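You operate a simulated robot arm through the tools that you are given. There is no shell and no other tool. Be economical: measure what you need, move in short steps, check, and stop when the job is done.

You are at the controls of a simulated two-armed robot. One attempt, no reset.

JOB
Take the yellow scoop and leave it on the worktop by the microwave. Then open the fridge door, put the iced tea bottle on the terracotta plant saucer, then shut the door. Then take the black flask and leave it on the plant sill. Then take the sink strainer and put it on the white tray. Then push the grey drawer shut. Then take the crumpled paper and leave it on the wooden coaster. Then hold the scraps tub on the top of the washer lid steady with one hand and put the bun from the top of the crockery cupboard in it with the other. The order counts. Set down upright: iced tea bottle, black flask.

The check looks at the end state, three seconds after you hand in, the way a careful person would. Anything else that was tipped, shoved, dropped, spilled or broken makes it a failure. Lids that push on must go on centred and level and be pressed home; caps that screw on are set level and turned clockwise until they are tight.

ROBOT AND FRAMES
Two 6-joint arms with two-finger grippers on one trunk, on a base that drives. Base frame: it is fixed to the floor where the robot stands at the start and does not move with it; the origin is under the middle of the robot, x ahead of it, y to its left, z up. Lengths are in mm, angles in degrees, forces in N, time in s.
The left shoulder is at the start at [70, 148, 1422], the right one opposite. With the tool pointing down near the work surface each hand reaches from about 100 to 320 mm from the robot's upright axis, wherever it stands, measured 20 degrees to its own side. Places, roughly: black flask [500, -2500, 1000]; bun (5x4x4 cm) [700, -5200, 900]; crumpled paper (6x6x5 cm) [-1200, -3900, 900]; fridge door [400, -2000, 600]; grey drawer [-1000, -4000, 800]; iced tea bottle [500, -2000, 500]; plant sill (13x99 cm) [-440, 1020, 980]; scraps tub [750, -6000, 1000]; sink strainer (8x8x4 cm) [700, -3200, 700]; terracotta plant saucer (15x15x2 cm) [-600, 1000, 1000]; white tray (26x12x3 cm) [-1200, -4200, 900]; wooden coaster (9x9x2 cm) [-1300, -3300, 900]; worktop by the microwave [-1300, -1300, 900]; yellow scoop (15x5x6 cm) [600, -100, 800]. Payload 2.45 kg a hand.
The TCP of each hand is the grasp point between the finger pads, 30 mm short of the fingertips. In the tool frame z runs along the fingers and y along their closing line. Largest opening 106 mm; the body of the gripper starts 79 mm behind the TCP.
Orientation is that of the tool frame in the base frame, as a unit quaternion [x, y, z, w]. With the fingers straight down and closing along the base's y, the tool's x points along the base's -x, its y along +y and its z along -z.

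CONTROLS
- The arms move only by the tool servo_tool. It takes "left_motion", "right_motion" or both (then of equal length, played together; a hand with none holds still); each is a list of rows, each a list of 7 numbers: the shift along the tool's x, y, z in mm, then the turn, a rotation vector about the tool's x, y, z in degrees, then the opening, from 0 (shut) to 1 (fully open). In form: [[x, y, z, ax, ay, az, fingers], ...]. A call has 1 to 10 rows; each row is the pose to reach, as a shift and turn from the pose commanded when the call began, along the tool's axes at that moment. A row lasts 0.2 s, in which the tool goes at most 50 mm and 8.6 degrees; a call with a longer step from one row to the next is refused whole, and so is a gripper value outside its range. A pose out of reach is approached as far as the arm can. The call stops where the force on the tool passes 40 N (or 10 N more than at its start, if that is more) or the arm is blocked; 0.2 s more then pass. Each finger travels about 72 mm/s and halts on what it meets, pressing with about 36 N; the grip force reading is that of the motor and also rises with nothing between the fingers. The clock runs only during rows and for 0.2 s after the last one: add rows that repeat a pose to give the fingers time. The reply holds the time, the measured pose of the TCP, the force on the tool along the base axes, the opening and the grip force, in the units named above and with some noise, with the torque about the TCP (base axes, N m) and any sound that the robot's microphone picked up.
- Cameras (640 x 400 px; columns grow to the right, rows downward): "scene" is now at [112.2, -8.1, 1620.9]; the picture's right is [-0.05, -1.00, 0.00], its down [-0.83, 0.04, -0.55] and it looks along [0.55, -0.03, -0.83] (base axes); focal length 254 px, centre (320, 200). "left" rides on the left gripper at [76, 2, -106] in its tool frame; the picture's right is [-0.02, 1.00, 0.00], its down [-0.78, -0.02, -0.62] and it looks along [-0.62, -0.01, 0.78] (tool axes); focal length 247 px, centre (320, 200). "right" rides on the right gripper at [76, -2, -106] in its tool frame; the picture's right is [0.02, 1.00, 0.00], its down [-0.78, 0.02, -0.62] and it looks along [-0.62, 0.01, 0.78] (tool axes); focal length 247 px, centre (320, 200).
- get_image(camera): a new picture of that camera. No time passes.
- slide_trunk(by): slides the trunk up (or, below 0, down) by that many mm; the arms and the scene camera ride with it, the base frame stays. It gives what a move gives, with no picture.
- base_move(legs): drives the robot by 1 to 6 legs, each [ahead, left, turn to the left] in mm, mm and degrees, along the robot's own axes; the way and the turn of a leg run together, so that a leg with both is an arc; at most 1500 mm and 180 degrees a leg. The arms and the cameras ride along, it lands a little off, and it stops where it bumps. It gives what a move gives.
- pan_tilt(pan, tilt): turns the head with the scene camera to pan (to the left, within 86 degrees either way) and tilt (down, from -29 to 69), counted from straight ahead of the robot. It gives what a move gives.
- locate(camera, pixels): for up to 12 pixels [column, row] of the newest picture of that camera ("zoom" is the newest enlarged one), the place [x, y, z] in the base frame of the surface seen there, good to about 2 mm, but the place of the scene camera against the robot may be out by one fixed shift of up to 12 mm in any direction. No time passes.
- zoom(camera, box): a new picture of the part [left, top, right, bottom] of that camera's present view, enlarged. No time passes.
- finish_job(): hands the job in; it is judged then, once.

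Go step by step. Measure first, check grasps and placings, and put right what went wrong. The budget is 145 turns and 178 pictures, counting those below and the enlarged ones. Unless the task says otherwise, let go and move clear before handing in, and close with one line.

The tools are called after "Emit:" as name(argument=value, ...) on one line, values as JSON. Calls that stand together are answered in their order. servo_tool: Moves the arms, as the interface text tells. Its arguments: {"type":"object","properties":{"left_motion":{"type":"array","items":{"type":"array","items":{"type":"number"}}},"right_motion":{"type":"array","items":{"type":"array","items":{"type":"number"}}}},"required":[]} The other tools are called the same way: slide_trunk (by) slides the trunk up or down; base_move (legs) drives the base; pan_tilt (pan, tilt) turns the head that bears the scene camera; get_image (camera) takes a picture; locate (camera, pixels) gives the place of the surface under pixels of a picture; zoom (camera, box) takes an enlarged picture of a part of a camera's view; finish_job () hands the job in.

At the start:

```text
clock: 0.0
left_ee_pos: [586.0, 142.0, 1079.0]
left_ee_rot: [0.0, 1.0, 0.0, 0.0]
left_wrist_force: [-0.7, 0.1, -0.6]
left_moment: [0.01, 0.01, 0.01]
left_width: 106.2
left_finger_force: 0.0
right_ee_pos: [401.4, -243.2, 1022.9]
right_ee_rot: [0.001, 1.0, 0.0, 0.0]
right_wrist_force: [-0.1, 0.5, -0.4]
right_moment: [-0.01, -0.03, 0.02]
right_width: 106.0
right_finger_force: 0.1
trunk travel left (down, up): [-895.0, 45.0]
robot x, y, heading: [-2.7, -0.1, -0.3]
head pan, tilt: [-3.1, 56.4]
```

scene: 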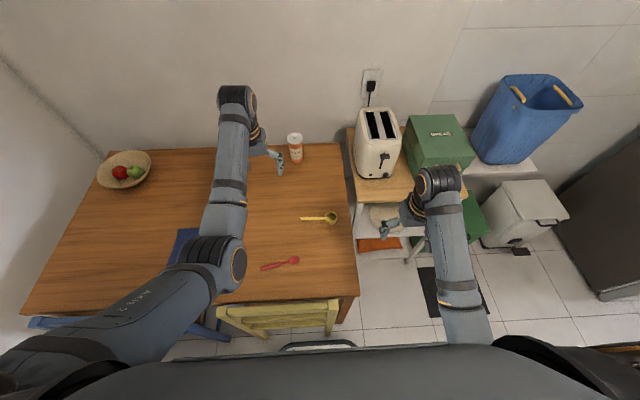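
right: 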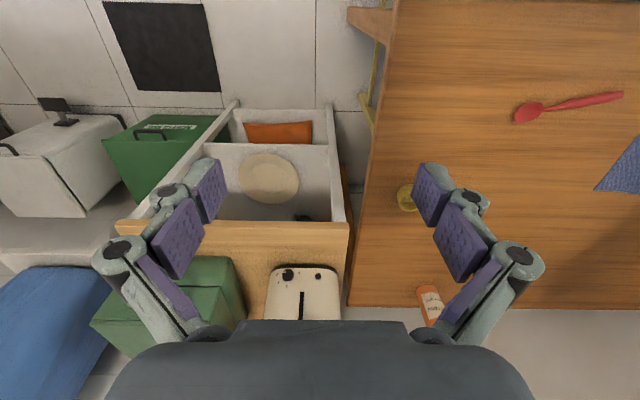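
left: 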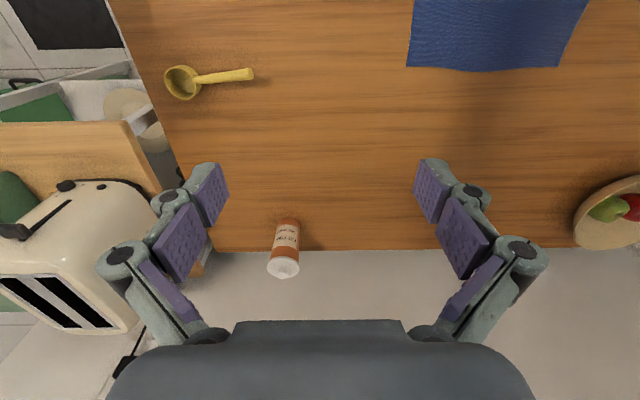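

The yellow scoop lies at scene pixels (303–335, 217) and left pixels (182,82)–(250,74). I measure it first.

Emit:
locate(camera="left", pixels=[[182, 84], [182, 68], [205, 79], [225, 77], [250, 74], [225, 120], [168, 82], [285, 235]])

Emit:
locate(camera="scene", pixels=[[331, 217], [305, 217], [315, 217], [320, 240], [359, 290], [350, 190], [280, 262]])

Emit:
zoom(camera="left", box=[140, 40, 280, 130])

```text
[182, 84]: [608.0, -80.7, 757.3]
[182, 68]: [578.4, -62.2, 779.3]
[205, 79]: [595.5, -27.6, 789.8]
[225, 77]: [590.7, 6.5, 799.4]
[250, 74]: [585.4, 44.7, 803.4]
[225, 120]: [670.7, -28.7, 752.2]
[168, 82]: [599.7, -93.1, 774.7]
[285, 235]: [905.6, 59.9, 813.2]
```

```text
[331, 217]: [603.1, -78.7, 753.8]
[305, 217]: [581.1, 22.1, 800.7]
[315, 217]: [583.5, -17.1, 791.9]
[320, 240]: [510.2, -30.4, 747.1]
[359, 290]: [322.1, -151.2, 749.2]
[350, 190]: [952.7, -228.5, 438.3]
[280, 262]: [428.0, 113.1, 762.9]
```

```text
4.44 times, centred on (210, 85) of left
```

zoom: 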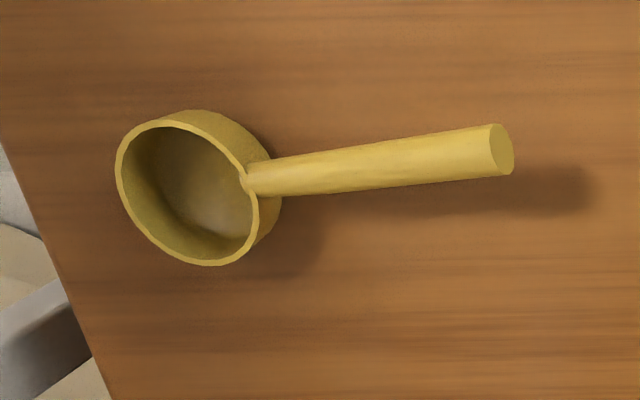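

Scoop handle runs from about [595,-27,785] to [585,45,803], with the table at z≈752. I lower the trunk, then turn the left hand 82° so it closes across the handle.

Emit:
slide_trunk(by=-210)

Emit:
servo_tool(left_motion=[[0, -14, 0, 0, 0, 8.2, 0.6], [0, -28, 0, 0, 0, 16.4, 0.6], [0, -42, 0, 0, 0, 24.6, 0.6], [0, -56, 0, 0, 0, 32.8, 0.6], [0, -70, 0, 0, 0, 41, 0.6], [0, -84, 0, 0, 0, 49.2, 0.6], [0, -98, 0, 0, 0, 57.4, 0.6], [0, -112, 0, 0, 0, 65.6, 0.6], [0, -126, 0, 0, 0, 73.8, 0.6], [-2, -132, 0, 0, 0, 82, 0.6]])

Emit:
get_image(camera="left")

```text
clock: 2.2
left_ee_pos: [587.4, 142.7, 869.3]
left_ee_rot: [0.0, 1.0, 0.0, 0.0]
left_wrist_force: [0.7, 0.3, 0.2]
left_moment: [0.01, 0.01, 0.0]
left_width: 105.9
left_finger_force: 0.0
right_ee_pos: [401.3, -242.6, 811.2]
right_ee_rot: [0.001, 1.0, 0.0, 0.0]
right_wrist_force: [0.3, -0.7, -0.7]
right_moment: [0.01, 0.01, 0.01]
right_width: 106.0
right_finger_force: 0.1
trunk travel left (down, up): [-685.0, 255.0]
robot x, y, heading: [-1.1, 1.5, 0.0]
head pan, tilt: [-3.1, 56.4]
```

```text
clock: 4.7
left_ee_pos: [602.5, 50.6, 860.9]
left_ee_rot: [0.642, 0.767, 0.015, -0.012]
left_wrist_force: [-0.4, -0.2, 0.1]
left_moment: [0.01, 0.0, 0.01]
left_width: 64.0
left_finger_force: 0.0
left hand out of reach, approached as far as the arm can: row 9, 10
right_ee_pos: [401.0, -242.5, 810.9]
right_ee_rot: [0.0, 1.0, 0.0, 0.0]
right_wrist_force: [-0.3, 0.2, -0.1]
right_moment: [0.0, 0.05, 0.0]
right_width: 105.9
right_finger_force: 0.1
trunk travel left (down, up): [-685.0, 255.0]
robot x, y, heading: [-1.7, 2.5, 0.1]
head pan, tilt: [-3.1, 56.4]
stopped in row 10 (left hand): the arm was blocked; the commanded pose is now the measured one
```

```text
173 pictures are left
```

left: 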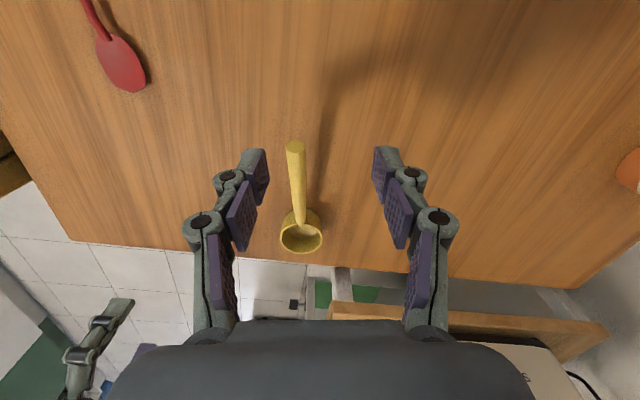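

The left hand hit the edge of its reach at [602,51,861]. I raise it, lower the trunk and shift the base right so the scoop sits better in reach.

Emit:
servo_tool(left_motion=[[0, 0, -40, 0, 0, 0, 0.6], [0, 0, -80, 0, 0, 0, 0.6], [0, 0, -110, 0, 0, 0, 0.6], [0, 0, -110, 0, 0, 0, 0.6]], right_motion=[[0, 0, -40, 0, 0, 0, 0.6], [0, 0, -80, 0, 0, 0, 0.6], [0, 0, -110, 0, 0, 0, 0.6], [0, 0, -110, 0, 0, 0, 0.6]])

Emit:
slide_trunk(by=-110)

Emit:
base_move(legs=[[0, -60, 0]])

Emit:
get_image(camera="left")

Emit:
get_image(camera="scene")

```text
clock: 5.7
left_ee_pos: [607.6, 41.5, 966.1]
left_ee_rot: [0.644, 0.765, 0.012, -0.011]
left_wrist_force: [0.1, -0.1, -0.7]
left_moment: [-0.01, 0.03, -0.03]
left_width: 63.6
left_finger_force: 0.0
left hand out of reach, approached as far as the arm can: row 3, 4
right_ee_pos: [363.6, -295.6, 908.3]
right_ee_rot: [0.001, 1.0, 0.0, 0.001]
right_wrist_force: [-0.2, 0.7, -0.3]
right_moment: [0.02, 0.03, 0.01]
right_width: 63.6
right_finger_force: 0.2
right hand out of reach, approached as far as the arm can: row 1, 2, 3, 4
trunk travel left (down, up): [-685.0, 255.0]
robot x, y, heading: [1.1, 0.5, 0.2]
head pan, tilt: [-3.1, 56.4]
```

```text
clock: 7.1
left_ee_pos: [607.6, 42.3, 856.3]
left_ee_rot: [0.643, 0.765, 0.013, -0.012]
left_wrist_force: [-0.9, 0.7, 0.1]
left_moment: [-0.04, -0.04, -0.01]
left_width: 63.7
left_finger_force: 0.2
right_ee_pos: [362.1, -296.3, 798.1]
right_ee_rot: [0.0, 1.0, 0.001, 0.001]
right_wrist_force: [0.3, -0.3, 0.2]
right_moment: [-0.01, -0.01, -0.01]
right_width: 63.7
right_finger_force: 0.0
trunk travel left (down, up): [-575.0, 365.0]
robot x, y, heading: [4.0, 0.2, -0.1]
head pan, tilt: [-3.1, 56.4]
```

```text
clock: 8.0
left_ee_pos: [607.8, -18.2, 855.6]
left_ee_rot: [0.643, 0.765, 0.013, -0.012]
left_wrist_force: [-0.5, -1.1, -1.2]
left_moment: [0.04, -0.01, -0.02]
left_width: 63.7
left_finger_force: 0.0
right_ee_pos: [363.0, -355.0, 797.5]
right_ee_rot: [0.0, 1.0, 0.001, 0.001]
right_wrist_force: [0.0, -1.0, -0.7]
right_moment: [0.03, -0.01, 0.01]
right_width: 63.6
right_finger_force: 0.0
trunk travel left (down, up): [-575.0, 365.0]
robot x, y, heading: [-4.7, -61.4, 0.1]
head pan, tilt: [-3.1, 56.4]
```

```text
172 pictures are left
```

left: 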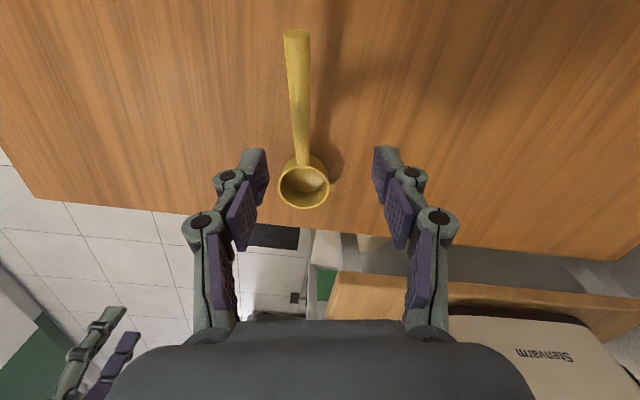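

```text
171 pictures are left
```

scene: 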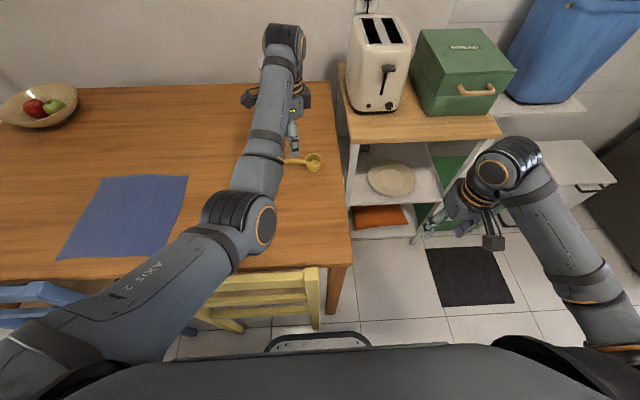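

The handle now lies within reach, centred near [590,8,793]. I shift over it, descend and close.

Emit:
servo_tool(left_motion=[[14, -7, 0, 0, 0, 0, 0.6], [27, -13, 0, 0, 0, 0, 0.6], [27, -13, 30, 0, 0, 0, 0.6], [27, -13, 50, 0, 0, 0, 0.6], [27, -13, 63, 0, 0, 0, 0.6], [27, -13, 63, 0, 0, 0, 0.6]])

Emit:
get_image(camera="left")

```text
clock: 9.4
left_ee_pos: [590.7, 10.5, 794.9]
left_ee_rot: [0.642, 0.767, 0.013, -0.013]
left_wrist_force: [-0.3, -0.2, 0.3]
left_moment: [0.01, -0.02, 0.03]
left_width: 63.8
left_finger_force: 0.1
left hand out of reach, approached as far as the arm can: row 1, 2, 3
right_ee_pos: [362.7, -356.8, 798.2]
right_ee_rot: [-0.001, 1.0, 0.0, 0.001]
right_wrist_force: [-0.6, 0.5, 0.2]
right_moment: [0.02, -0.02, 0.0]
right_width: 63.7
right_finger_force: 0.1
trunk travel left (down, up): [-575.0, 365.0]
robot x, y, heading: [-2.4, -58.6, 0.1]
head pan, tilt: [-3.1, 56.4]
```

```text
170 pictures are left
```

left: 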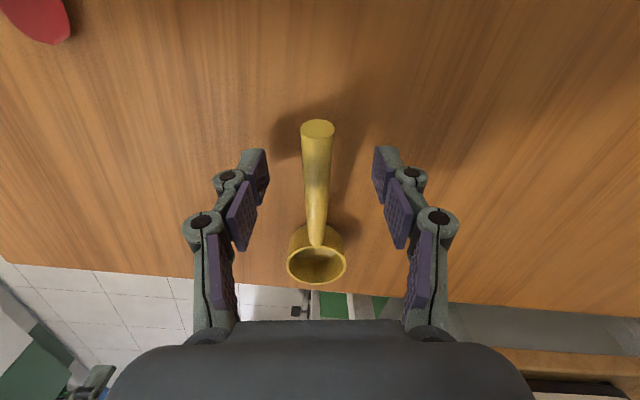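

The handle at (317,180) is centred between the fingers. I close and lift, and tuck the hand back for driving.

Emit:
servo_tool(left_motion=[[0, 0, 0, 0, 0, 0, 0.3], [0, 0, 0, 0, 0, 0, 0.0], [0, 0, 0, 0, 0, 0, 0.0], [0, 0, 0, 0, 0, 0, 0.0], [0, 0, -30, 0, 0, 0, 0.0], [0, 0, -70, 0, 0, 0, 0.0], [0, 0, -100, 0, 0, 0, 0.0]])

Emit:
slide_trunk(by=200)

Emit:
get_image(camera="left")

Emit:
pan_tilt(pan=-85, tilt=25)

Emit:
get_image(camera="scene")

```text
clock: 11.0
left_ee_pos: [623.6, -3.9, 873.6]
left_ee_rot: [0.643, 0.765, 0.012, -0.012]
left_wrist_force: [0.3, -0.4, -0.7]
left_moment: [-0.02, -0.01, -0.01]
left_width: 11.3
left_finger_force: 36.1
left hand out of reach, approached as far as the arm can: row 6, 7
right_ee_pos: [364.4, -353.6, 799.2]
right_ee_rot: [0.0, 1.0, 0.001, 0.001]
right_wrist_force: [-0.6, 0.2, 0.4]
right_moment: [-0.05, -0.05, -0.02]
right_width: 63.5
right_finger_force: 0.0
trunk travel left (down, up): [-575.0, 365.0]
robot x, y, heading: [0.4, -56.4, 0.2]
head pan, tilt: [-3.1, 56.4]
```

```text
clock: 13.2
left_ee_pos: [622.8, -3.9, 1074.2]
left_ee_rot: [0.644, 0.765, 0.013, -0.011]
left_wrist_force: [0.3, 0.6, -0.1]
left_moment: [0.05, -0.04, -0.01]
left_width: 11.5
left_finger_force: 35.7
right_ee_pos: [364.0, -356.3, 997.5]
right_ee_rot: [-0.001, 1.0, 0.002, 0.001]
right_wrist_force: [-0.4, 0.1, 0.4]
right_moment: [-0.01, -0.01, 0.04]
right_width: 63.6
right_finger_force: 0.0
trunk travel left (down, up): [-775.0, 165.0]
robot x, y, heading: [-4.1, -57.9, -0.2]
head pan, tilt: [-3.1, 56.4]
```

```text
169 pictures are left
```

left: 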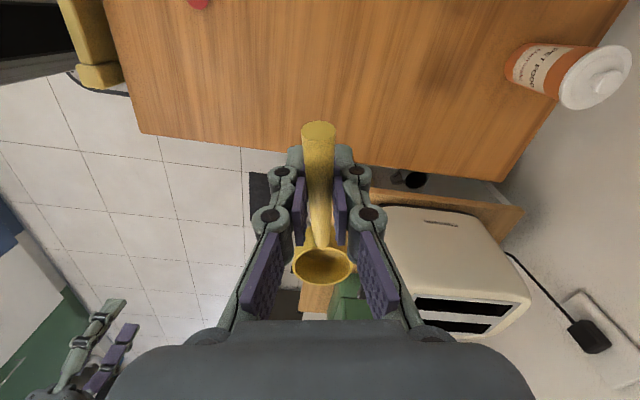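

```text
clock: 14.8
left_ee_pos: [623.4, -4.5, 1074.8]
left_ee_rot: [0.644, 0.765, 0.014, -0.012]
left_wrist_force: [0.3, 0.4, 0.6]
left_moment: [0.02, -0.01, -0.03]
left_width: 11.4
left_finger_force: 35.5
right_ee_pos: [362.8, -355.5, 997.4]
right_ee_rot: [0.0, 1.0, 0.001, 0.001]
right_wrist_force: [0.2, -0.6, -0.4]
right_moment: [-0.01, 0.02, 0.04]
right_width: 63.7
right_finger_force: 0.0
trunk travel left (down, up): [-775.0, 165.0]
robot x, y, heading: [0.7, -57.1, 0.3]
head pan, tilt: [-85.0, 25.0]
```

```text
168 pictures are left
```

scene: 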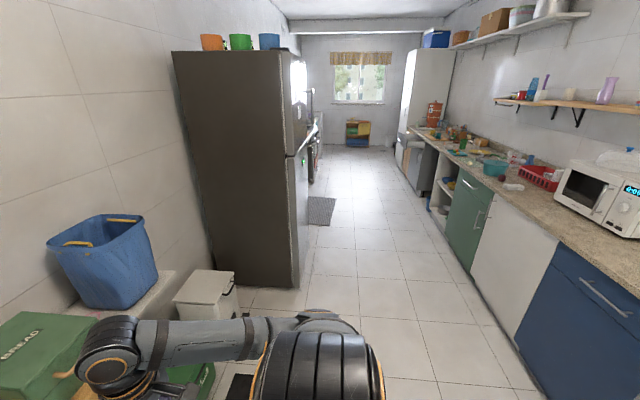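

The scoop is held (width 11.4). The corridor is visible with the counter and microwave on the right side (600,195). I measure the corridor landmarks.

Emit:
locate(camera="scene", pixels=[[548, 232], [493, 188], [570, 215], [530, 200], [600, 235], [480, 290], [300, 290], [200, 300], [440, 150], [510, 187], [385, 270], [297, 200]])

Emit:
zoom(camera="scene", box=[400, 100, 640, 250])

```text
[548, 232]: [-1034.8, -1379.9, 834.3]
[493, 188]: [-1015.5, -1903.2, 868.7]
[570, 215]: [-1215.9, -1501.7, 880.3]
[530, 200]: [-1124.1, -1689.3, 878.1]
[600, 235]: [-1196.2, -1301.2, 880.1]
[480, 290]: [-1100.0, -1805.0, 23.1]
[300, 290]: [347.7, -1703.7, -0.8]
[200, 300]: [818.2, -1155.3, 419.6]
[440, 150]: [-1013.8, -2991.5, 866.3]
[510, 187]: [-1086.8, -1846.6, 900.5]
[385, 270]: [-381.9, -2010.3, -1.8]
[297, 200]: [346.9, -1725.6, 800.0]
```

```text
2.67 times, centred on (520, 175) of scene
```

zoom: 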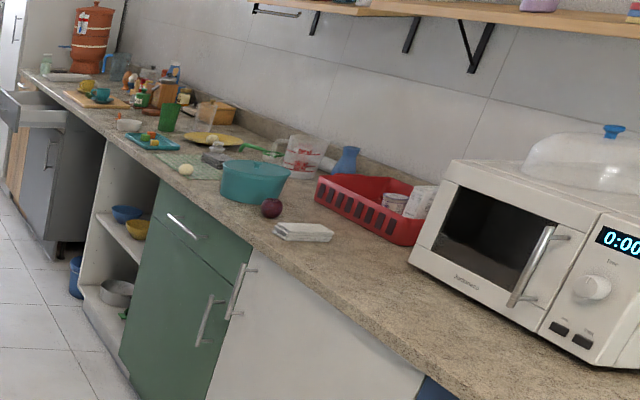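

The counter's front edge is at x≈-1030, top z≈883; the corridor is clear. I turn right, drive down the corridor and face the counter at the microwave.

Emit:
base_move(legs=[[0, 0, -90], [1150, -350, 0], [0, 0, -90]])

Emit:
pan_tilt(pan=0, tilt=40)

Emit:
get_image(camera="scene")

```text
clock: 16.7
left_ee_pos: [586.6, -273.2, 1074.7]
left_ee_rot: [0.794, 0.608, 0.015, -0.01]
left_wrist_force: [0.0, -0.2, -1.0]
left_moment: [0.06, -0.03, 0.03]
left_width: 11.4
left_finger_force: 35.6
right_ee_pos: [204.3, -482.2, 998.6]
right_ee_rot: [0.218, 0.976, 0.001, 0.002]
right_wrist_force: [-0.8, -0.3, 0.3]
right_moment: [0.04, -0.04, 0.0]
right_width: 63.6
right_finger_force: 0.0
trunk travel left (down, up): [-775.0, 165.0]
robot x, y, heading: [3.7, -59.9, -25.1]
head pan, tilt: [-85.0, 25.0]
stopped in leg 1: the robot was blocked; the commanded pose is now the measured one
```

```text
clock: 18.3
left_ee_pos: [587.8, -272.5, 1074.5]
left_ee_rot: [0.794, 0.608, 0.016, -0.009]
left_wrist_force: [0.4, 0.5, -0.7]
left_moment: [0.04, -0.03, 0.02]
left_width: 11.4
left_finger_force: 36.0
right_ee_pos: [204.2, -482.4, 998.3]
right_ee_rot: [0.217, 0.976, 0.001, 0.001]
right_wrist_force: [-0.5, 0.2, -0.4]
right_moment: [0.0, 0.03, 0.0]
right_width: 63.6
right_finger_force: 0.1
trunk travel left (down, up): [-775.0, 165.0]
robot x, y, heading: [-1.5, -60.9, -25.1]
head pan, tilt: [0.0, 40.0]
```

```text
166 pictures are left
```

scene: 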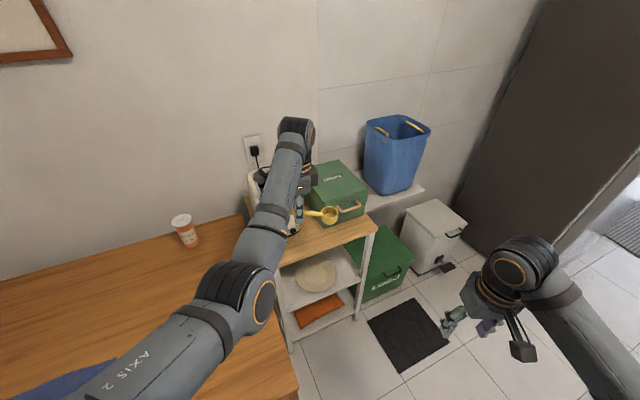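

The turn was blocked at -25°. I check whether the arm or the base is touching something.

Emit:
locate(camera="scene", pixels=[[255, 185], [330, 240], [340, 165], [330, 212], [305, 215], [296, 135], [300, 385], [283, 290]])

Emit:
pan_tilt(pan=20, tilt=69)

Emit:
get_image(camera="scene")

Emit:
get_image(camera="left")

```text
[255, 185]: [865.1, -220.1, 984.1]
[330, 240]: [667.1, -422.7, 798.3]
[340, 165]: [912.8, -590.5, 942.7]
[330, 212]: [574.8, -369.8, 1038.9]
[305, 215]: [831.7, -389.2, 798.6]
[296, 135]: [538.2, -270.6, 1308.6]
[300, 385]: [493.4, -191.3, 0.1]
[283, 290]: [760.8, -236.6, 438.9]
```

```text
clock: 19.2
left_ee_pos: [587.6, -273.1, 1074.9]
left_ee_rot: [0.794, 0.608, 0.016, -0.008]
left_wrist_force: [0.3, 1.1, -0.5]
left_moment: [-0.01, -0.01, -0.02]
left_width: 11.5
left_finger_force: 35.9
right_ee_pos: [203.8, -480.7, 998.2]
right_ee_rot: [0.217, 0.976, 0.0, 0.002]
right_wrist_force: [0.7, 0.0, -0.2]
right_moment: [0.01, 0.03, -0.01]
right_width: 63.7
right_finger_force: 0.1
trunk travel left (down, up): [-775.0, 165.0]
robot x, y, heading: [2.6, -58.8, -25.2]
head pan, tilt: [20.0, 68.8]
```

```text
165 pictures are left
```

scene: 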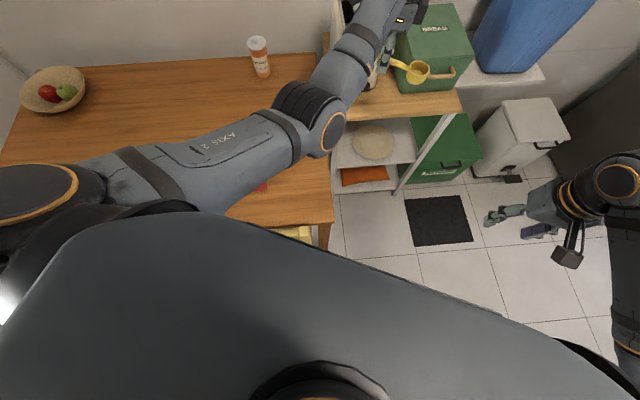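

```text
164 pictures are left
```

left: 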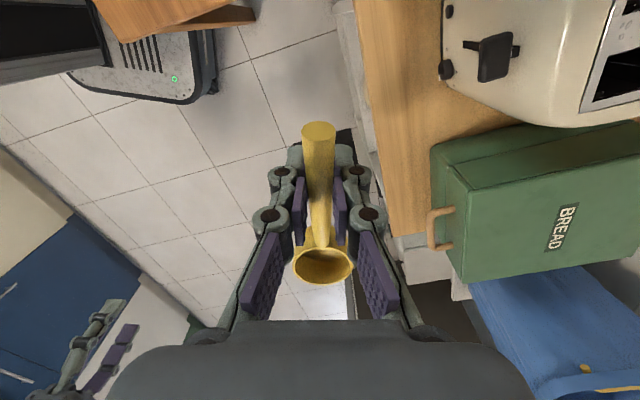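

The hands are clear; the base's front-left corner is against the chair/table leg (left image, upper left). I back off and then turn.

Emit:
base_move(legs=[[-350, -50, 0], [0, 0, -65]])

Emit:
pan_tilt(pan=-40, tilt=35)

Emit:
get_image(camera="scene")

```text
clock: 24.3
left_ee_pos: [-271.2, -580.3, 1075.2]
left_ee_rot: [0.996, 0.092, 0.018, 0.001]
left_wrist_force: [-0.3, -1.1, -1.0]
left_moment: [-0.02, -0.03, -0.02]
left_width: 11.5
left_finger_force: 35.5
right_ee_pos: [-625.8, -325.3, 998.1]
right_ee_rot: [0.703, 0.711, -0.001, 0.0]
right_wrist_force: [-0.3, -0.2, -0.5]
right_moment: [-0.01, -0.01, -0.01]
right_width: 63.6
right_finger_force: 0.2
trunk travel left (down, up): [-775.0, 165.0]
robot x, y, heading: [-335.5, 44.3, -89.3]
head pan, tilt: [20.0, 68.8]
```

```text
clock: 25.6
left_ee_pos: [-272.0, -580.5, 1074.1]
left_ee_rot: [0.996, 0.092, 0.018, 0.001]
left_wrist_force: [-0.6, -0.7, 0.1]
left_moment: [-0.02, -0.01, 0.03]
left_width: 11.0
left_finger_force: 36.0
right_ee_pos: [-627.5, -323.6, 997.6]
right_ee_rot: [0.703, 0.711, 0.0, 0.001]
right_wrist_force: [-0.6, 0.5, 0.6]
right_moment: [0.05, 0.03, 0.02]
right_width: 63.5
right_finger_force: 0.1
trunk travel left (down, up): [-775.0, 165.0]
robot x, y, heading: [-333.9, 41.5, -89.3]
head pan, tilt: [-40.0, 35.0]
```

```text
163 pictures are left
```

scene: 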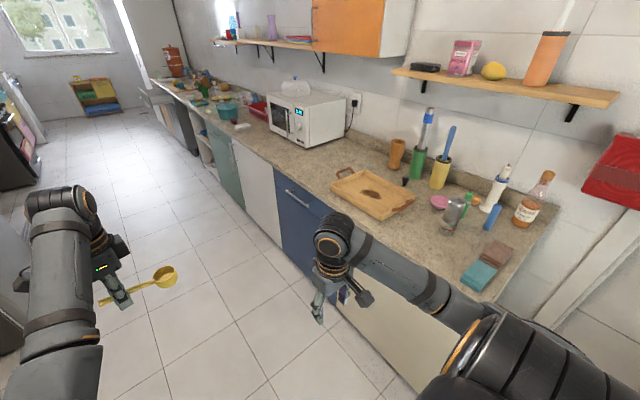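

The bare worktop between microwave (305,120) and the wooden board (370,190) suits the scoop; I measure it.

Emit:
locate(camera="scene", pixels=[[302, 147], [345, 135], [325, 165], [345, 155], [300, 165], [335, 185], [395, 165], [280, 135], [375, 150], [415, 200], [333, 190]])

Emit:
zoom(camera="scene", box=[240, 80, 440, 230])

```text
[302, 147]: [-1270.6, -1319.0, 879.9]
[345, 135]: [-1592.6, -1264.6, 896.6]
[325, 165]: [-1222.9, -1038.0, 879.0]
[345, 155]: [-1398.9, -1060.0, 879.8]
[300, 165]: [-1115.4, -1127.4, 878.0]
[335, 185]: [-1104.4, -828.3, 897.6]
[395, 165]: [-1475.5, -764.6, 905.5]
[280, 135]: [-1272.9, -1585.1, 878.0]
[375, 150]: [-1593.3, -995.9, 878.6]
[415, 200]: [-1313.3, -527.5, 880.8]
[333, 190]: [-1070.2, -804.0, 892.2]
```

```text
2.67 times, centred on (340, 155) of scene
```

zoom: 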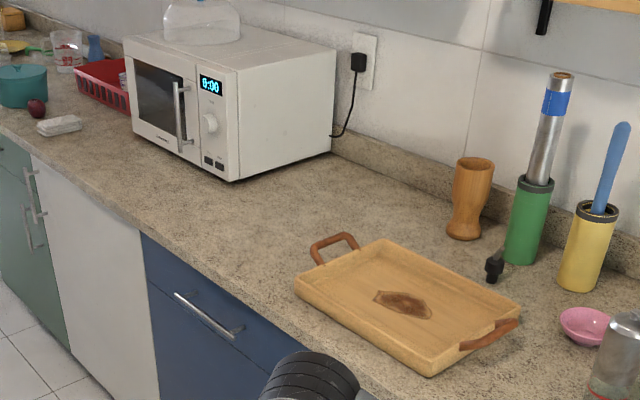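

The worktop just beside the microwave, around [-1210,-1215], is free. I drive there and face the counter.

Emit:
base_move(legs=[[1205, -216, 0], [0, 0, -90.7]])

Emit:
pan_tilt(pan=0, tilt=50)

Emit:
get_image(camera="scene")

Emit:
get_image(camera="left")

```text
clock: 35.7
left_ee_pos: [-1161.9, -1255.8, 1074.9]
left_ee_rot: [0.769, -0.639, 0.012, 0.012]
left_wrist_force: [-0.8, -0.4, 0.6]
left_moment: [0.0, 0.0, -0.02]
left_width: 11.2
left_finger_force: 36.0
right_ee_pos: [-905.0, -900.9, 999.2]
right_ee_rot: [1.0, 0.006, -0.002, 0.001]
right_wrist_force: [0.3, 1.0, 0.4]
right_moment: [-0.01, 0.01, 0.02]
right_width: 63.6
right_finger_force: 0.1
trunk travel left (down, up): [-775.0, 165.0]
robot x, y, heading: [-538.4, -1193.9, -179.1]
head pan, tilt: [-40.0, 35.0]
```

```text
clock: 36.8
left_ee_pos: [-1162.1, -1255.1, 1075.3]
left_ee_rot: [0.77, -0.638, 0.011, 0.013]
left_wrist_force: [0.4, -0.9, 0.4]
left_moment: [-0.07, 0.0, 0.01]
left_width: 11.1
left_finger_force: 35.9
right_ee_pos: [-906.2, -901.3, 999.1]
right_ee_rot: [1.0, 0.005, -0.001, 0.002]
right_wrist_force: [-0.1, 0.2, 0.5]
right_moment: [0.0, 0.02, 0.02]
right_width: 63.6
right_finger_force: 0.1
trunk travel left (down, up): [-775.0, 165.0]
robot x, y, heading: [-540.3, -1194.7, -179.4]
head pan, tilt: [0.0, 50.0]
```

```text
161 pictures are left
```

scene: 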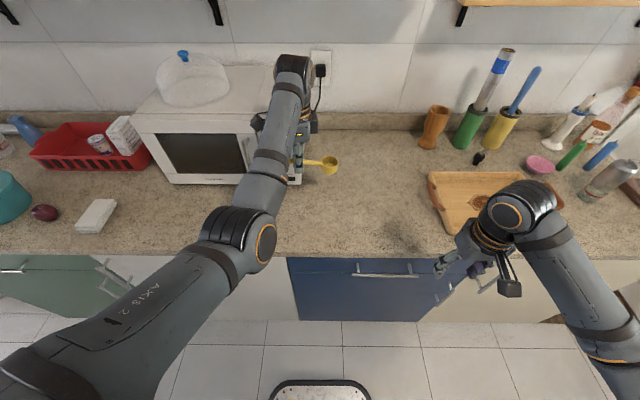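

```text
160 pictures are left
```

left: 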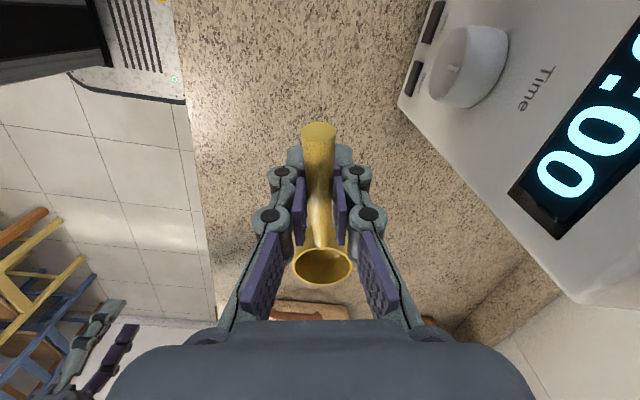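

The scoop hangs at [-1162,-1255], a bit close to the microwave corner (pixel 400,100 left). I shift 50 mm right and 25 ahead, then lower the trunk.

Emit:
locate(camera="left", pixels=[[300, 60], [250, 150], [230, 230]])

Emit:
base_move(legs=[[25, -50, 0]])

Emit:
slide_trunk(by=-130)

Emit:
get_image(camera="left")

```text
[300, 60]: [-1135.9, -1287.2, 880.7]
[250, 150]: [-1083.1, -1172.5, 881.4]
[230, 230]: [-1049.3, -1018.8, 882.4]
```

```text
clock: 37.8
left_ee_pos: [-1185.1, -1208.9, 1077.0]
left_ee_rot: [0.769, -0.639, 0.01, 0.012]
left_wrist_force: [0.0, -0.6, -1.0]
left_moment: [0.03, -0.02, -0.02]
left_width: 11.4
left_finger_force: 36.2
right_ee_pos: [-930.3, -854.2, 999.9]
right_ee_rot: [1.0, 0.006, -0.002, 0.0]
right_wrist_force: [-0.1, -0.3, -0.2]
right_moment: [0.04, 0.02, -0.01]
right_width: 63.8
right_finger_force: 0.0
trunk travel left (down, up): [-775.0, 165.0]
robot x, y, heading: [-564.5, -1144.6, -179.1]
head pan, tilt: [0.0, 50.0]
```

```text
clock: 39.3
left_ee_pos: [-1186.5, -1207.2, 943.7]
left_ee_rot: [0.77, -0.638, 0.012, 0.014]
left_wrist_force: [-0.1, -0.2, -1.0]
left_moment: [0.01, 0.0, -0.01]
left_width: 11.6
left_finger_force: 35.9
right_ee_pos: [-932.6, -851.7, 868.1]
right_ee_rot: [1.0, 0.006, -0.001, 0.002]
right_wrist_force: [0.6, -0.2, -0.5]
right_moment: [-0.01, 0.01, -0.01]
right_width: 63.5
right_finger_force: 0.0
trunk travel left (down, up): [-645.0, 295.0]
robot x, y, heading: [-567.3, -1142.7, -179.2]
head pan, tilt: [0.0, 50.0]
```

```text
159 pictures are left
```

left: 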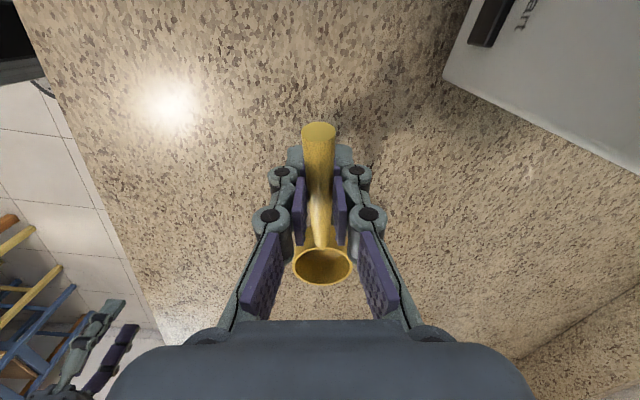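

Counter is at z≈881, so release height is ≈924. I lower 20 mm gently.

Emit:
servo_tool(left_motion=[[0, 0, 12, 0, 0, 0, 0], [0, 0, 17, 0, 0, 0, 0], [0, 0, 20, 0, 0, 0, 0], [0, 0, 22, 0, 0, 0, 0]])

```text
clock: 40.3
left_ee_pos: [-1187.3, -1207.6, 924.6]
left_ee_rot: [0.77, -0.638, 0.012, 0.013]
left_wrist_force: [-0.5, -0.5, 2.2]
left_moment: [0.18, 0.0, 0.05]
left_width: 11.5
left_finger_force: 36.3
right_ee_pos: [-930.8, -852.1, 868.0]
right_ee_rot: [1.0, 0.006, -0.002, 0.001]
right_wrist_force: [-1.3, -0.2, 0.0]
right_moment: [-0.02, 0.0, 0.03]
right_width: 63.6
right_finger_force: 0.0
trunk travel left (down, up): [-645.0, 295.0]
robot x, y, heading: [-563.9, -1142.5, -179.3]
head pan, tilt: [0.0, 50.0]
```

Light contact (2.2 N up). I open and rise.

Emit:
servo_tool(left_motion=[[0, 0, 0, 0, 0, 0, 0.2], [0, 0, 0, 0, 0, 0, 0.45], [0, 0, 0, 0, 0, 0, 0.45], [0, 0, -30, 0, 0, 0, 0.45], [0, 0, -70, 0, 0, 0, 0.45], [0, 0, -110, 0, 0, 0, 0.45]])

Emit:
slide_trunk(by=120)

Emit:
get_image(camera="left")

```text
clock: 41.7
left_ee_pos: [-1208.7, -1196.3, 1031.3]
left_ee_rot: [0.77, -0.638, 0.012, 0.013]
left_wrist_force: [0.2, -0.4, 0.2]
left_moment: [0.0, 0.04, 0.01]
left_width: 47.6
left_finger_force: 0.0
left hand out of reach, approached as far as the arm can: row 4, 5, 6
right_ee_pos: [-930.2, -851.6, 869.1]
right_ee_rot: [1.0, 0.006, -0.002, 0.001]
right_wrist_force: [0.0, 0.3, -0.6]
right_moment: [-0.02, -0.01, 0.01]
right_width: 63.4
right_finger_force: 0.0
trunk travel left (down, up): [-645.0, 295.0]
robot x, y, heading: [-562.9, -1143.8, -179.3]
head pan, tilt: [0.0, 50.0]
```

```text
clock: 43.2
left_ee_pos: [-1209.6, -1197.2, 1151.2]
left_ee_rot: [0.77, -0.638, 0.013, 0.013]
left_wrist_force: [0.5, 0.7, 0.1]
left_moment: [-0.02, -0.01, -0.04]
left_width: 47.8
left_finger_force: 0.0
right_ee_pos: [-932.0, -851.2, 986.7]
right_ee_rot: [1.0, 0.006, -0.002, 0.002]
right_wrist_force: [-0.2, 0.3, -0.2]
right_moment: [0.04, -0.03, 0.02]
right_width: 63.3
right_finger_force: 0.1
trunk travel left (down, up): [-765.0, 175.0]
robot x, y, heading: [-562.2, -1140.2, -179.3]
head pan, tilt: [0.0, 50.0]
```

```text
158 pictures are left
```

left: 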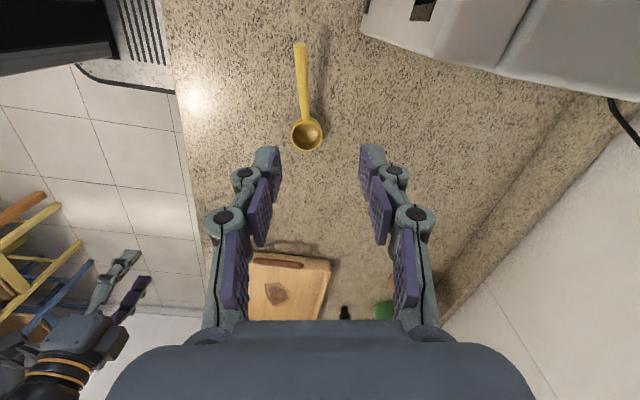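

The scoop stands on the worktop beside the microwave. Next I drive to the fridge and look at it.

Emit:
base_move(legs=[[-110, 0, 0], [0, 0, 89.3], [900, 0, 0], [0, 0, 90]])

Emit:
pan_tilt(pan=0, tilt=25)

Emit:
get_image(camera="scene")

```text
clock: 56.5
left_ee_pos: [181.9, -2014.3, 1151.0]
left_ee_rot: [0.645, 0.764, 0.013, -0.011]
left_wrist_force: [0.2, 0.5, 0.1]
left_moment: [0.02, 0.02, -0.01]
left_width: 47.9
left_finger_force: 0.0
right_ee_pos: [-103.2, -2354.7, 988.5]
right_ee_rot: [0.004, 1.0, 0.001, 0.002]
right_wrist_force: [0.0, 0.0, 0.4]
right_moment: [0.0, 0.02, 0.01]
right_width: 64.0
right_finger_force: 0.0
trunk travel left (down, up): [-765.0, 175.0]
robot x, y, heading: [-463.4, -2055.1, -0.7]
head pan, tilt: [0.0, 50.0]
```

```text
clock: 57.3
left_ee_pos: [182.3, -2013.8, 1151.1]
left_ee_rot: [0.645, 0.764, 0.014, -0.012]
left_wrist_force: [0.8, 0.3, -0.1]
left_moment: [0.02, 0.02, 0.01]
left_width: 47.8
left_finger_force: 0.0
right_ee_pos: [-103.3, -2354.0, 988.5]
right_ee_rot: [0.004, 1.0, 0.002, 0.002]
right_wrist_force: [-0.2, 0.3, 0.4]
right_moment: [0.04, 0.05, 0.0]
right_width: 63.6
right_finger_force: 0.1
trunk travel left (down, up): [-765.0, 175.0]
robot x, y, heading: [-462.7, -2056.7, -0.4]
head pan, tilt: [0.0, 25.0]
```

```text
157 pictures are left
```

scene: 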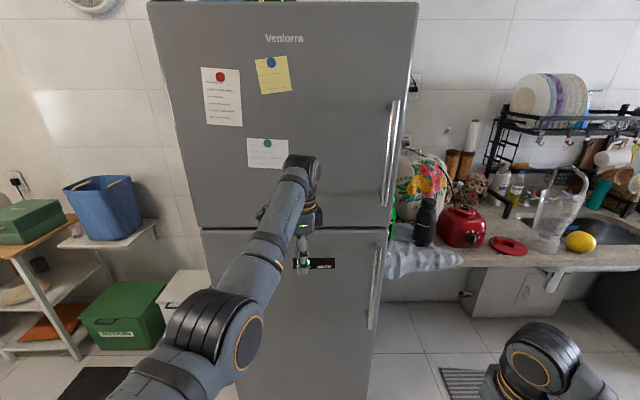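

The lower fridge door's vertical handle is at pixels (380,250)–(372,328), hinge on the left side. I measure it and the flask.

Emit:
zoom(camera="scene", box=[320, 210, 480, 350])

Emit:
locate(camera="scene", pixels=[[379, 252], [375, 290], [371, 325], [360, 290], [384, 270], [300, 330], [205, 235], [386, 240], [427, 222], [425, 240], [450, 255], [440, 262]])

```text
2.86 times, centred on (400, 280) of scene
```

zoom: 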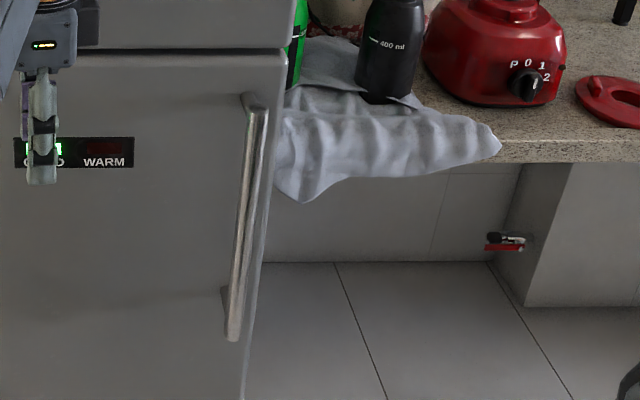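

```text
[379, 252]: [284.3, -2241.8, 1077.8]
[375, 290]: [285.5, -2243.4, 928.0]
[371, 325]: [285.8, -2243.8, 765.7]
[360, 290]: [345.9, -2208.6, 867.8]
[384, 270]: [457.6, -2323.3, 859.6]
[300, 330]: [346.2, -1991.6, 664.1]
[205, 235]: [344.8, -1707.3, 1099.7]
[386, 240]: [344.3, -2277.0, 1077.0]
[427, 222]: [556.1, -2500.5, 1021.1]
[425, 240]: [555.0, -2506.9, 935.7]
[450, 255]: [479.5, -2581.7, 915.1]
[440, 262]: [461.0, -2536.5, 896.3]
```

The handle bar is at x≈290, y≈-2243, z 765–1085. I retract the left hand and turn the right hand to point forward, to see how it fits.

Emit:
servo_tool(left_motion=[[22, -22, 10, 0, 0, 0, 0.45], [44, -44, 20, 0, 0, 0, 0.45], [66, -66, 30, 0, 0, 0, 0.45], [88, -88, 40, 0, 0, 0, 0.45], [110, -110, 50, 0, 0, 0, 0.45], [132, -132, 60, 0, 0, 0, 0.45], [154, -154, 70, 0, 0, 0, 0.45], [176, -176, 80, 0, 0, 0, 0.45], [198, -198, 90, 0, 0, 0, 0.45], [220, -220, 100, 0, 0, 0, 0.45]], right_motion=[[-10, 0, 0, 0, -8.5, 0, 0.6], [-20, 0, 0, 0, -17, 0, 0.6], [-30, 0, 0, 0, -25.5, 0, 0.6], [-40, 0, 0, 0, -34, 0, 0.6], [-50, 0, 0, 0, -42.5, 0, 0.6], [-60, 0, 0, 0, -51, 0, 0.6], [-70, 0, 0, 0, -59.5, 0, 0.6], [-80, 0, 0, 0, -68, 0, 0.6], [-90, 0, 0, 0, -76.5, 0, 0.6], [-100, 0, 0, 0, -85, 0, 0.6]])

Emit:
pan_tilt(pan=0, tilt=45)

Emit:
get_image(camera="scene")

```text
clock: 59.5
left_ee_pos: [78.1, -1906.2, 944.4]
left_ee_rot: [0.646, 0.764, 0.012, -0.012]
left_wrist_force: [0.0, 0.2, -0.2]
left_moment: [0.01, 0.03, 0.01]
left_width: 47.8
left_finger_force: 0.1
left hand out of reach, approached as far as the arm can: row 1, 2, 3, 4, 5, 6, 7, 8, 9, 10
right_ee_pos: [-1.7, -2354.0, 989.0]
right_ee_rot: [0.003, 0.737, 0.001, 0.676]
right_wrist_force: [-0.1, 0.4, 0.4]
right_moment: [0.0, -0.02, 0.02]
right_width: 63.6
right_finger_force: 0.0
right hand out of reach, approached as far as the arm can: row 3, 4, 5, 6, 7
trunk travel left (down, up): [-765.0, 175.0]
robot x, y, heading: [-465.6, -2054.8, -0.4]
head pan, tilt: [0.0, 25.0]
```

```text
clock: 60.4
left_ee_pos: [76.8, -1907.0, 946.4]
left_ee_rot: [0.645, 0.764, 0.014, -0.011]
left_wrist_force: [0.4, -1.0, 0.1]
left_moment: [0.02, 0.01, 0.02]
left_width: 47.8
left_finger_force: 0.1
right_ee_pos: [-3.7, -2354.3, 988.9]
right_ee_rot: [0.005, 0.736, -0.002, 0.677]
right_wrist_force: [0.0, -0.2, -0.4]
right_moment: [0.05, -0.02, 0.03]
right_width: 63.6
right_finger_force: 0.0
trunk travel left (down, up): [-765.0, 175.0]
robot x, y, heading: [-465.4, -2056.3, -0.5]
head pan, tilt: [0.0, 45.0]
```

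```text
155 pictures are left
```

scene: 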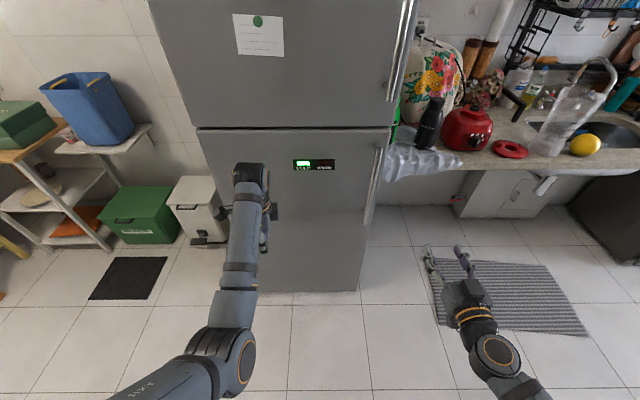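

The right hand points forward at [-3,-2354,989]. I extend it further forward and left so the base doesn't need to come too close to the fridge.

Emit:
servo_tool(right_motion=[[6, 12, 18, 0, -1, 0, 0.7], [12, 24, 36, 0, -2, 0, 0.7], [18, 36, 54, 0, -3, 0, 0.7], [24, 48, 72, 0, -4, 0, 0.7], [30, 60, 90, 0, -5, 0, 0.7], [36, 72, 108, 0, -5, 0, 0.7], [42, 84, 126, 0, -5, 0, 0.7], [48, 96, 145, 0, -5, 0, 0.7], [48, 96, 145, 0, -5, 0, 0.7]])

Emit:
pan_tilt(pan=0, tilt=60)

Emit:
get_image(camera="scene")

Emit:
get_image(camera="right")

```text
clock: 62.4
left_ee_pos: [77.5, -1906.7, 946.0]
left_ee_rot: [0.645, 0.764, 0.014, -0.011]
left_wrist_force: [0.3, 0.0, 0.1]
left_moment: [-0.01, 0.02, 0.01]
left_width: 47.7
left_finger_force: 0.1
right_ee_pos: [120.3, -2304.2, 937.0]
right_ee_rot: [0.009, 0.715, -0.008, 0.699]
right_wrist_force: [-0.2, 0.2, -0.3]
right_moment: [0.04, -0.01, 0.0]
right_width: 73.9
right_finger_force: 0.1
right hand out of reach, approached as far as the arm can: row 5, 6, 7, 8
trunk travel left (down, up): [-765.0, 175.0]
robot x, y, heading: [-462.0, -2054.3, -0.7]
head pan, tilt: [0.0, 45.0]
```

```text
clock: 63.1
left_ee_pos: [77.4, -1907.0, 945.1]
left_ee_rot: [0.645, 0.764, 0.015, -0.011]
left_wrist_force: [0.0, -0.3, -0.7]
left_moment: [0.0, -0.01, -0.01]
left_width: 48.0
left_finger_force: 0.1
right_ee_pos: [121.9, -2303.8, 937.2]
right_ee_rot: [0.01, 0.715, -0.008, 0.699]
right_wrist_force: [0.3, 0.7, 0.1]
right_moment: [-0.02, 0.0, 0.01]
right_width: 74.4
right_finger_force: 0.1
trunk travel left (down, up): [-765.0, 175.0]
robot x, y, heading: [-462.8, -2056.9, -0.3]
head pan, tilt: [0.0, 60.0]
```

```text
154 pictures are left
```

scene: 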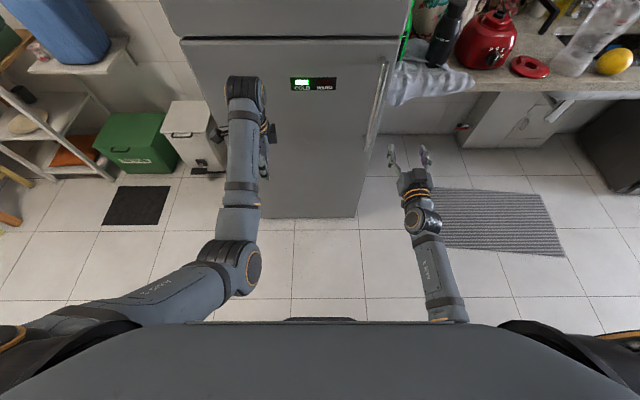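

```text
153 pictures are left
```

right: 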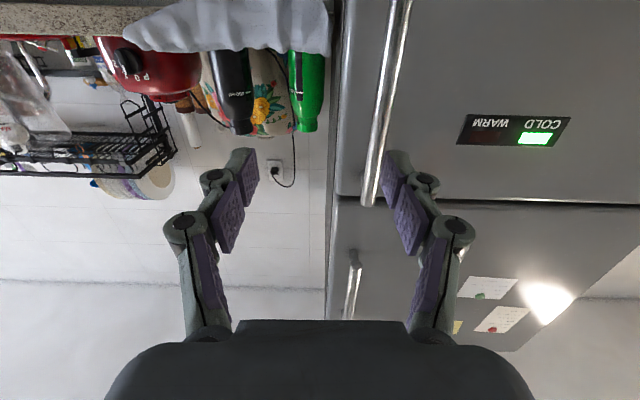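

Right hand at [122,-2304,937]; handle needs +170 x, +61 y. I drive most of it and check the alignment from the wrist camera; also I measure the base's front edge at (320,320).

Emit:
locate(camera="scene", pixels=[[320, 320], [378, 120], [260, 320]])

Emit:
locate(camera="right", pixels=[[387, 80], [371, 190], [400, 20]])

Emit:
base_move(legs=[[105, 61, 0]])

Emit:
get_image(camera="right")

```text
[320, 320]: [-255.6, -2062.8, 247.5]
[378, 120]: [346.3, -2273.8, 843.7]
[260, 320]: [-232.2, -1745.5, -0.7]
```

```text
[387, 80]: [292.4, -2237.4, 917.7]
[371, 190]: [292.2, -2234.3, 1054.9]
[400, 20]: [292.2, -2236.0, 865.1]
```

```text
clock: 64.4
left_ee_pos: [182.4, -1847.7, 945.2]
left_ee_rot: [0.645, 0.764, 0.014, -0.012]
left_wrist_force: [-0.6, 1.0, 0.2]
left_moment: [-0.02, 0.01, 0.0]
left_width: 47.9
left_finger_force: 0.1
right_ee_pos: [226.7, -2244.3, 938.2]
right_ee_rot: [0.009, 0.715, -0.008, 0.699]
right_wrist_force: [-0.7, 0.1, 0.0]
right_moment: [-0.04, 0.0, 0.0]
right_width: 74.2
right_finger_force: 0.1
trunk travel left (down, up): [-765.0, 175.0]
robot x, y, heading: [-358.7, -1997.5, -0.3]
head pan, tilt: [0.0, 60.0]
```

```text
152 pictures are left
```

right: 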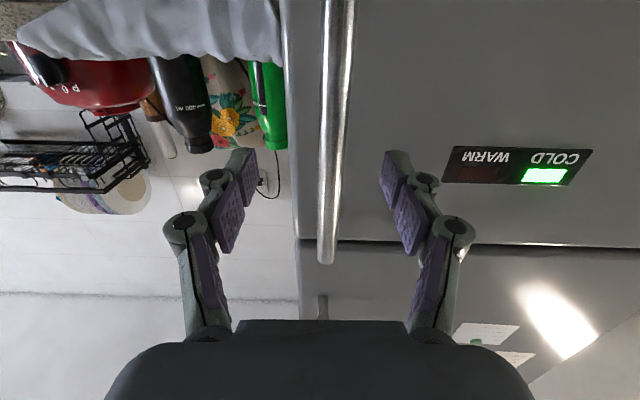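

The bar runs between the fingers; surface at x≈292, y≈-2236. I move in 70 mm and close on it.

Emit:
base_move(legs=[[70, 7, 0]])

Emit:
servo_tool(right_motion=[[0, 0, 0, 0, 0, 0, 0.4], [0, 0, 0, 0, 0, 0, 0.1], [0, 0, 0, 0, 0, 0, 0.0], [0, 0, 0, 0, 0, 0, 0.0]])

Emit:
get_image(camera="right")

```text
clock: 65.4
left_ee_pos: [249.2, -1839.9, 946.6]
left_ee_rot: [0.645, 0.764, 0.014, -0.011]
left_wrist_force: [-0.4, 0.0, -0.2]
left_moment: [0.0, -0.02, -0.01]
left_width: 48.0
left_finger_force: 0.1
right_ee_pos: [293.3, -2236.6, 937.9]
right_ee_rot: [0.008, 0.716, -0.007, 0.698]
right_wrist_force: [-0.9, -0.2, 0.0]
right_moment: [-0.01, 0.01, -0.01]
right_width: 74.3
right_finger_force: 0.1
trunk travel left (down, up): [-765.0, 175.0]
robot x, y, heading: [-290.9, -1986.3, -0.4]
head pan, tilt: [0.0, 60.0]
```

```text
clock: 66.4
left_ee_pos: [249.4, -1840.4, 946.6]
left_ee_rot: [0.644, 0.765, 0.014, -0.011]
left_wrist_force: [0.5, 0.0, 0.9]
left_moment: [0.01, 0.03, 0.0]
left_width: 47.7
left_finger_force: 0.0
right_ee_pos: [293.2, -2235.5, 937.3]
right_ee_rot: [0.007, 0.716, -0.006, 0.698]
right_wrist_force: [-5.9, 4.2, 0.9]
right_moment: [-0.16, 0.02, 0.06]
right_width: 20.6
right_finger_force: 45.4
trunk travel left (down, up): [-765.0, 175.0]
robot x, y, heading: [-294.0, -1989.2, -0.3]
head pan, tilt: [0.0, 60.0]
```

```text
151 pictures are left
```

right: 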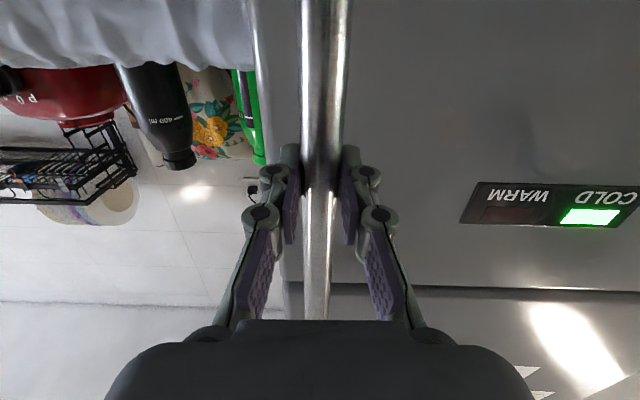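

The bar is gripped (20.6 mm). I pull the door open along its arc by driving back in short legs.

Emit:
base_move(legs=[[-92, 16, 0], [-88, 32, 0]])

Emit:
get_image(camera="right")

```text
clock: 68.2
left_ee_pos: [74.0, -1785.2, 945.3]
left_ee_rot: [0.644, 0.765, 0.011, -0.011]
left_wrist_force: [0.5, -0.5, 0.1]
left_moment: [0.0, 0.0, 0.0]
left_width: 47.8
left_finger_force: 0.0
right_ee_pos: [119.5, -2182.6, 937.2]
right_ee_rot: [0.006, 0.716, -0.007, 0.698]
right_wrist_force: [13.6, 25.0, -4.2]
right_moment: [0.9, -1.02, -0.21]
right_width: 20.0
right_finger_force: 44.8
trunk travel left (down, up): [-765.0, 175.0]
robot x, y, heading: [-468.6, -1939.6, 0.0]
head pan, tilt: [0.0, 60.0]
```

```text
150 pictures are left
```

right: 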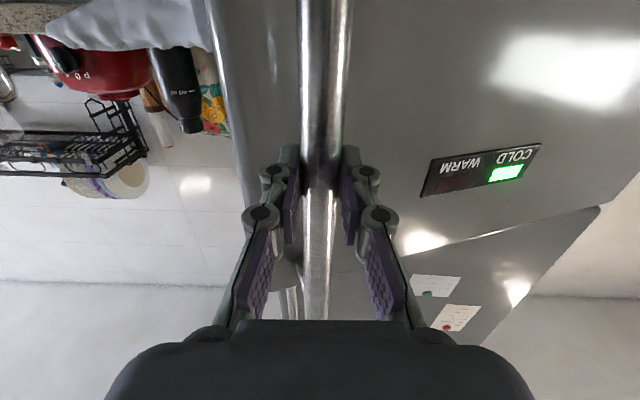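

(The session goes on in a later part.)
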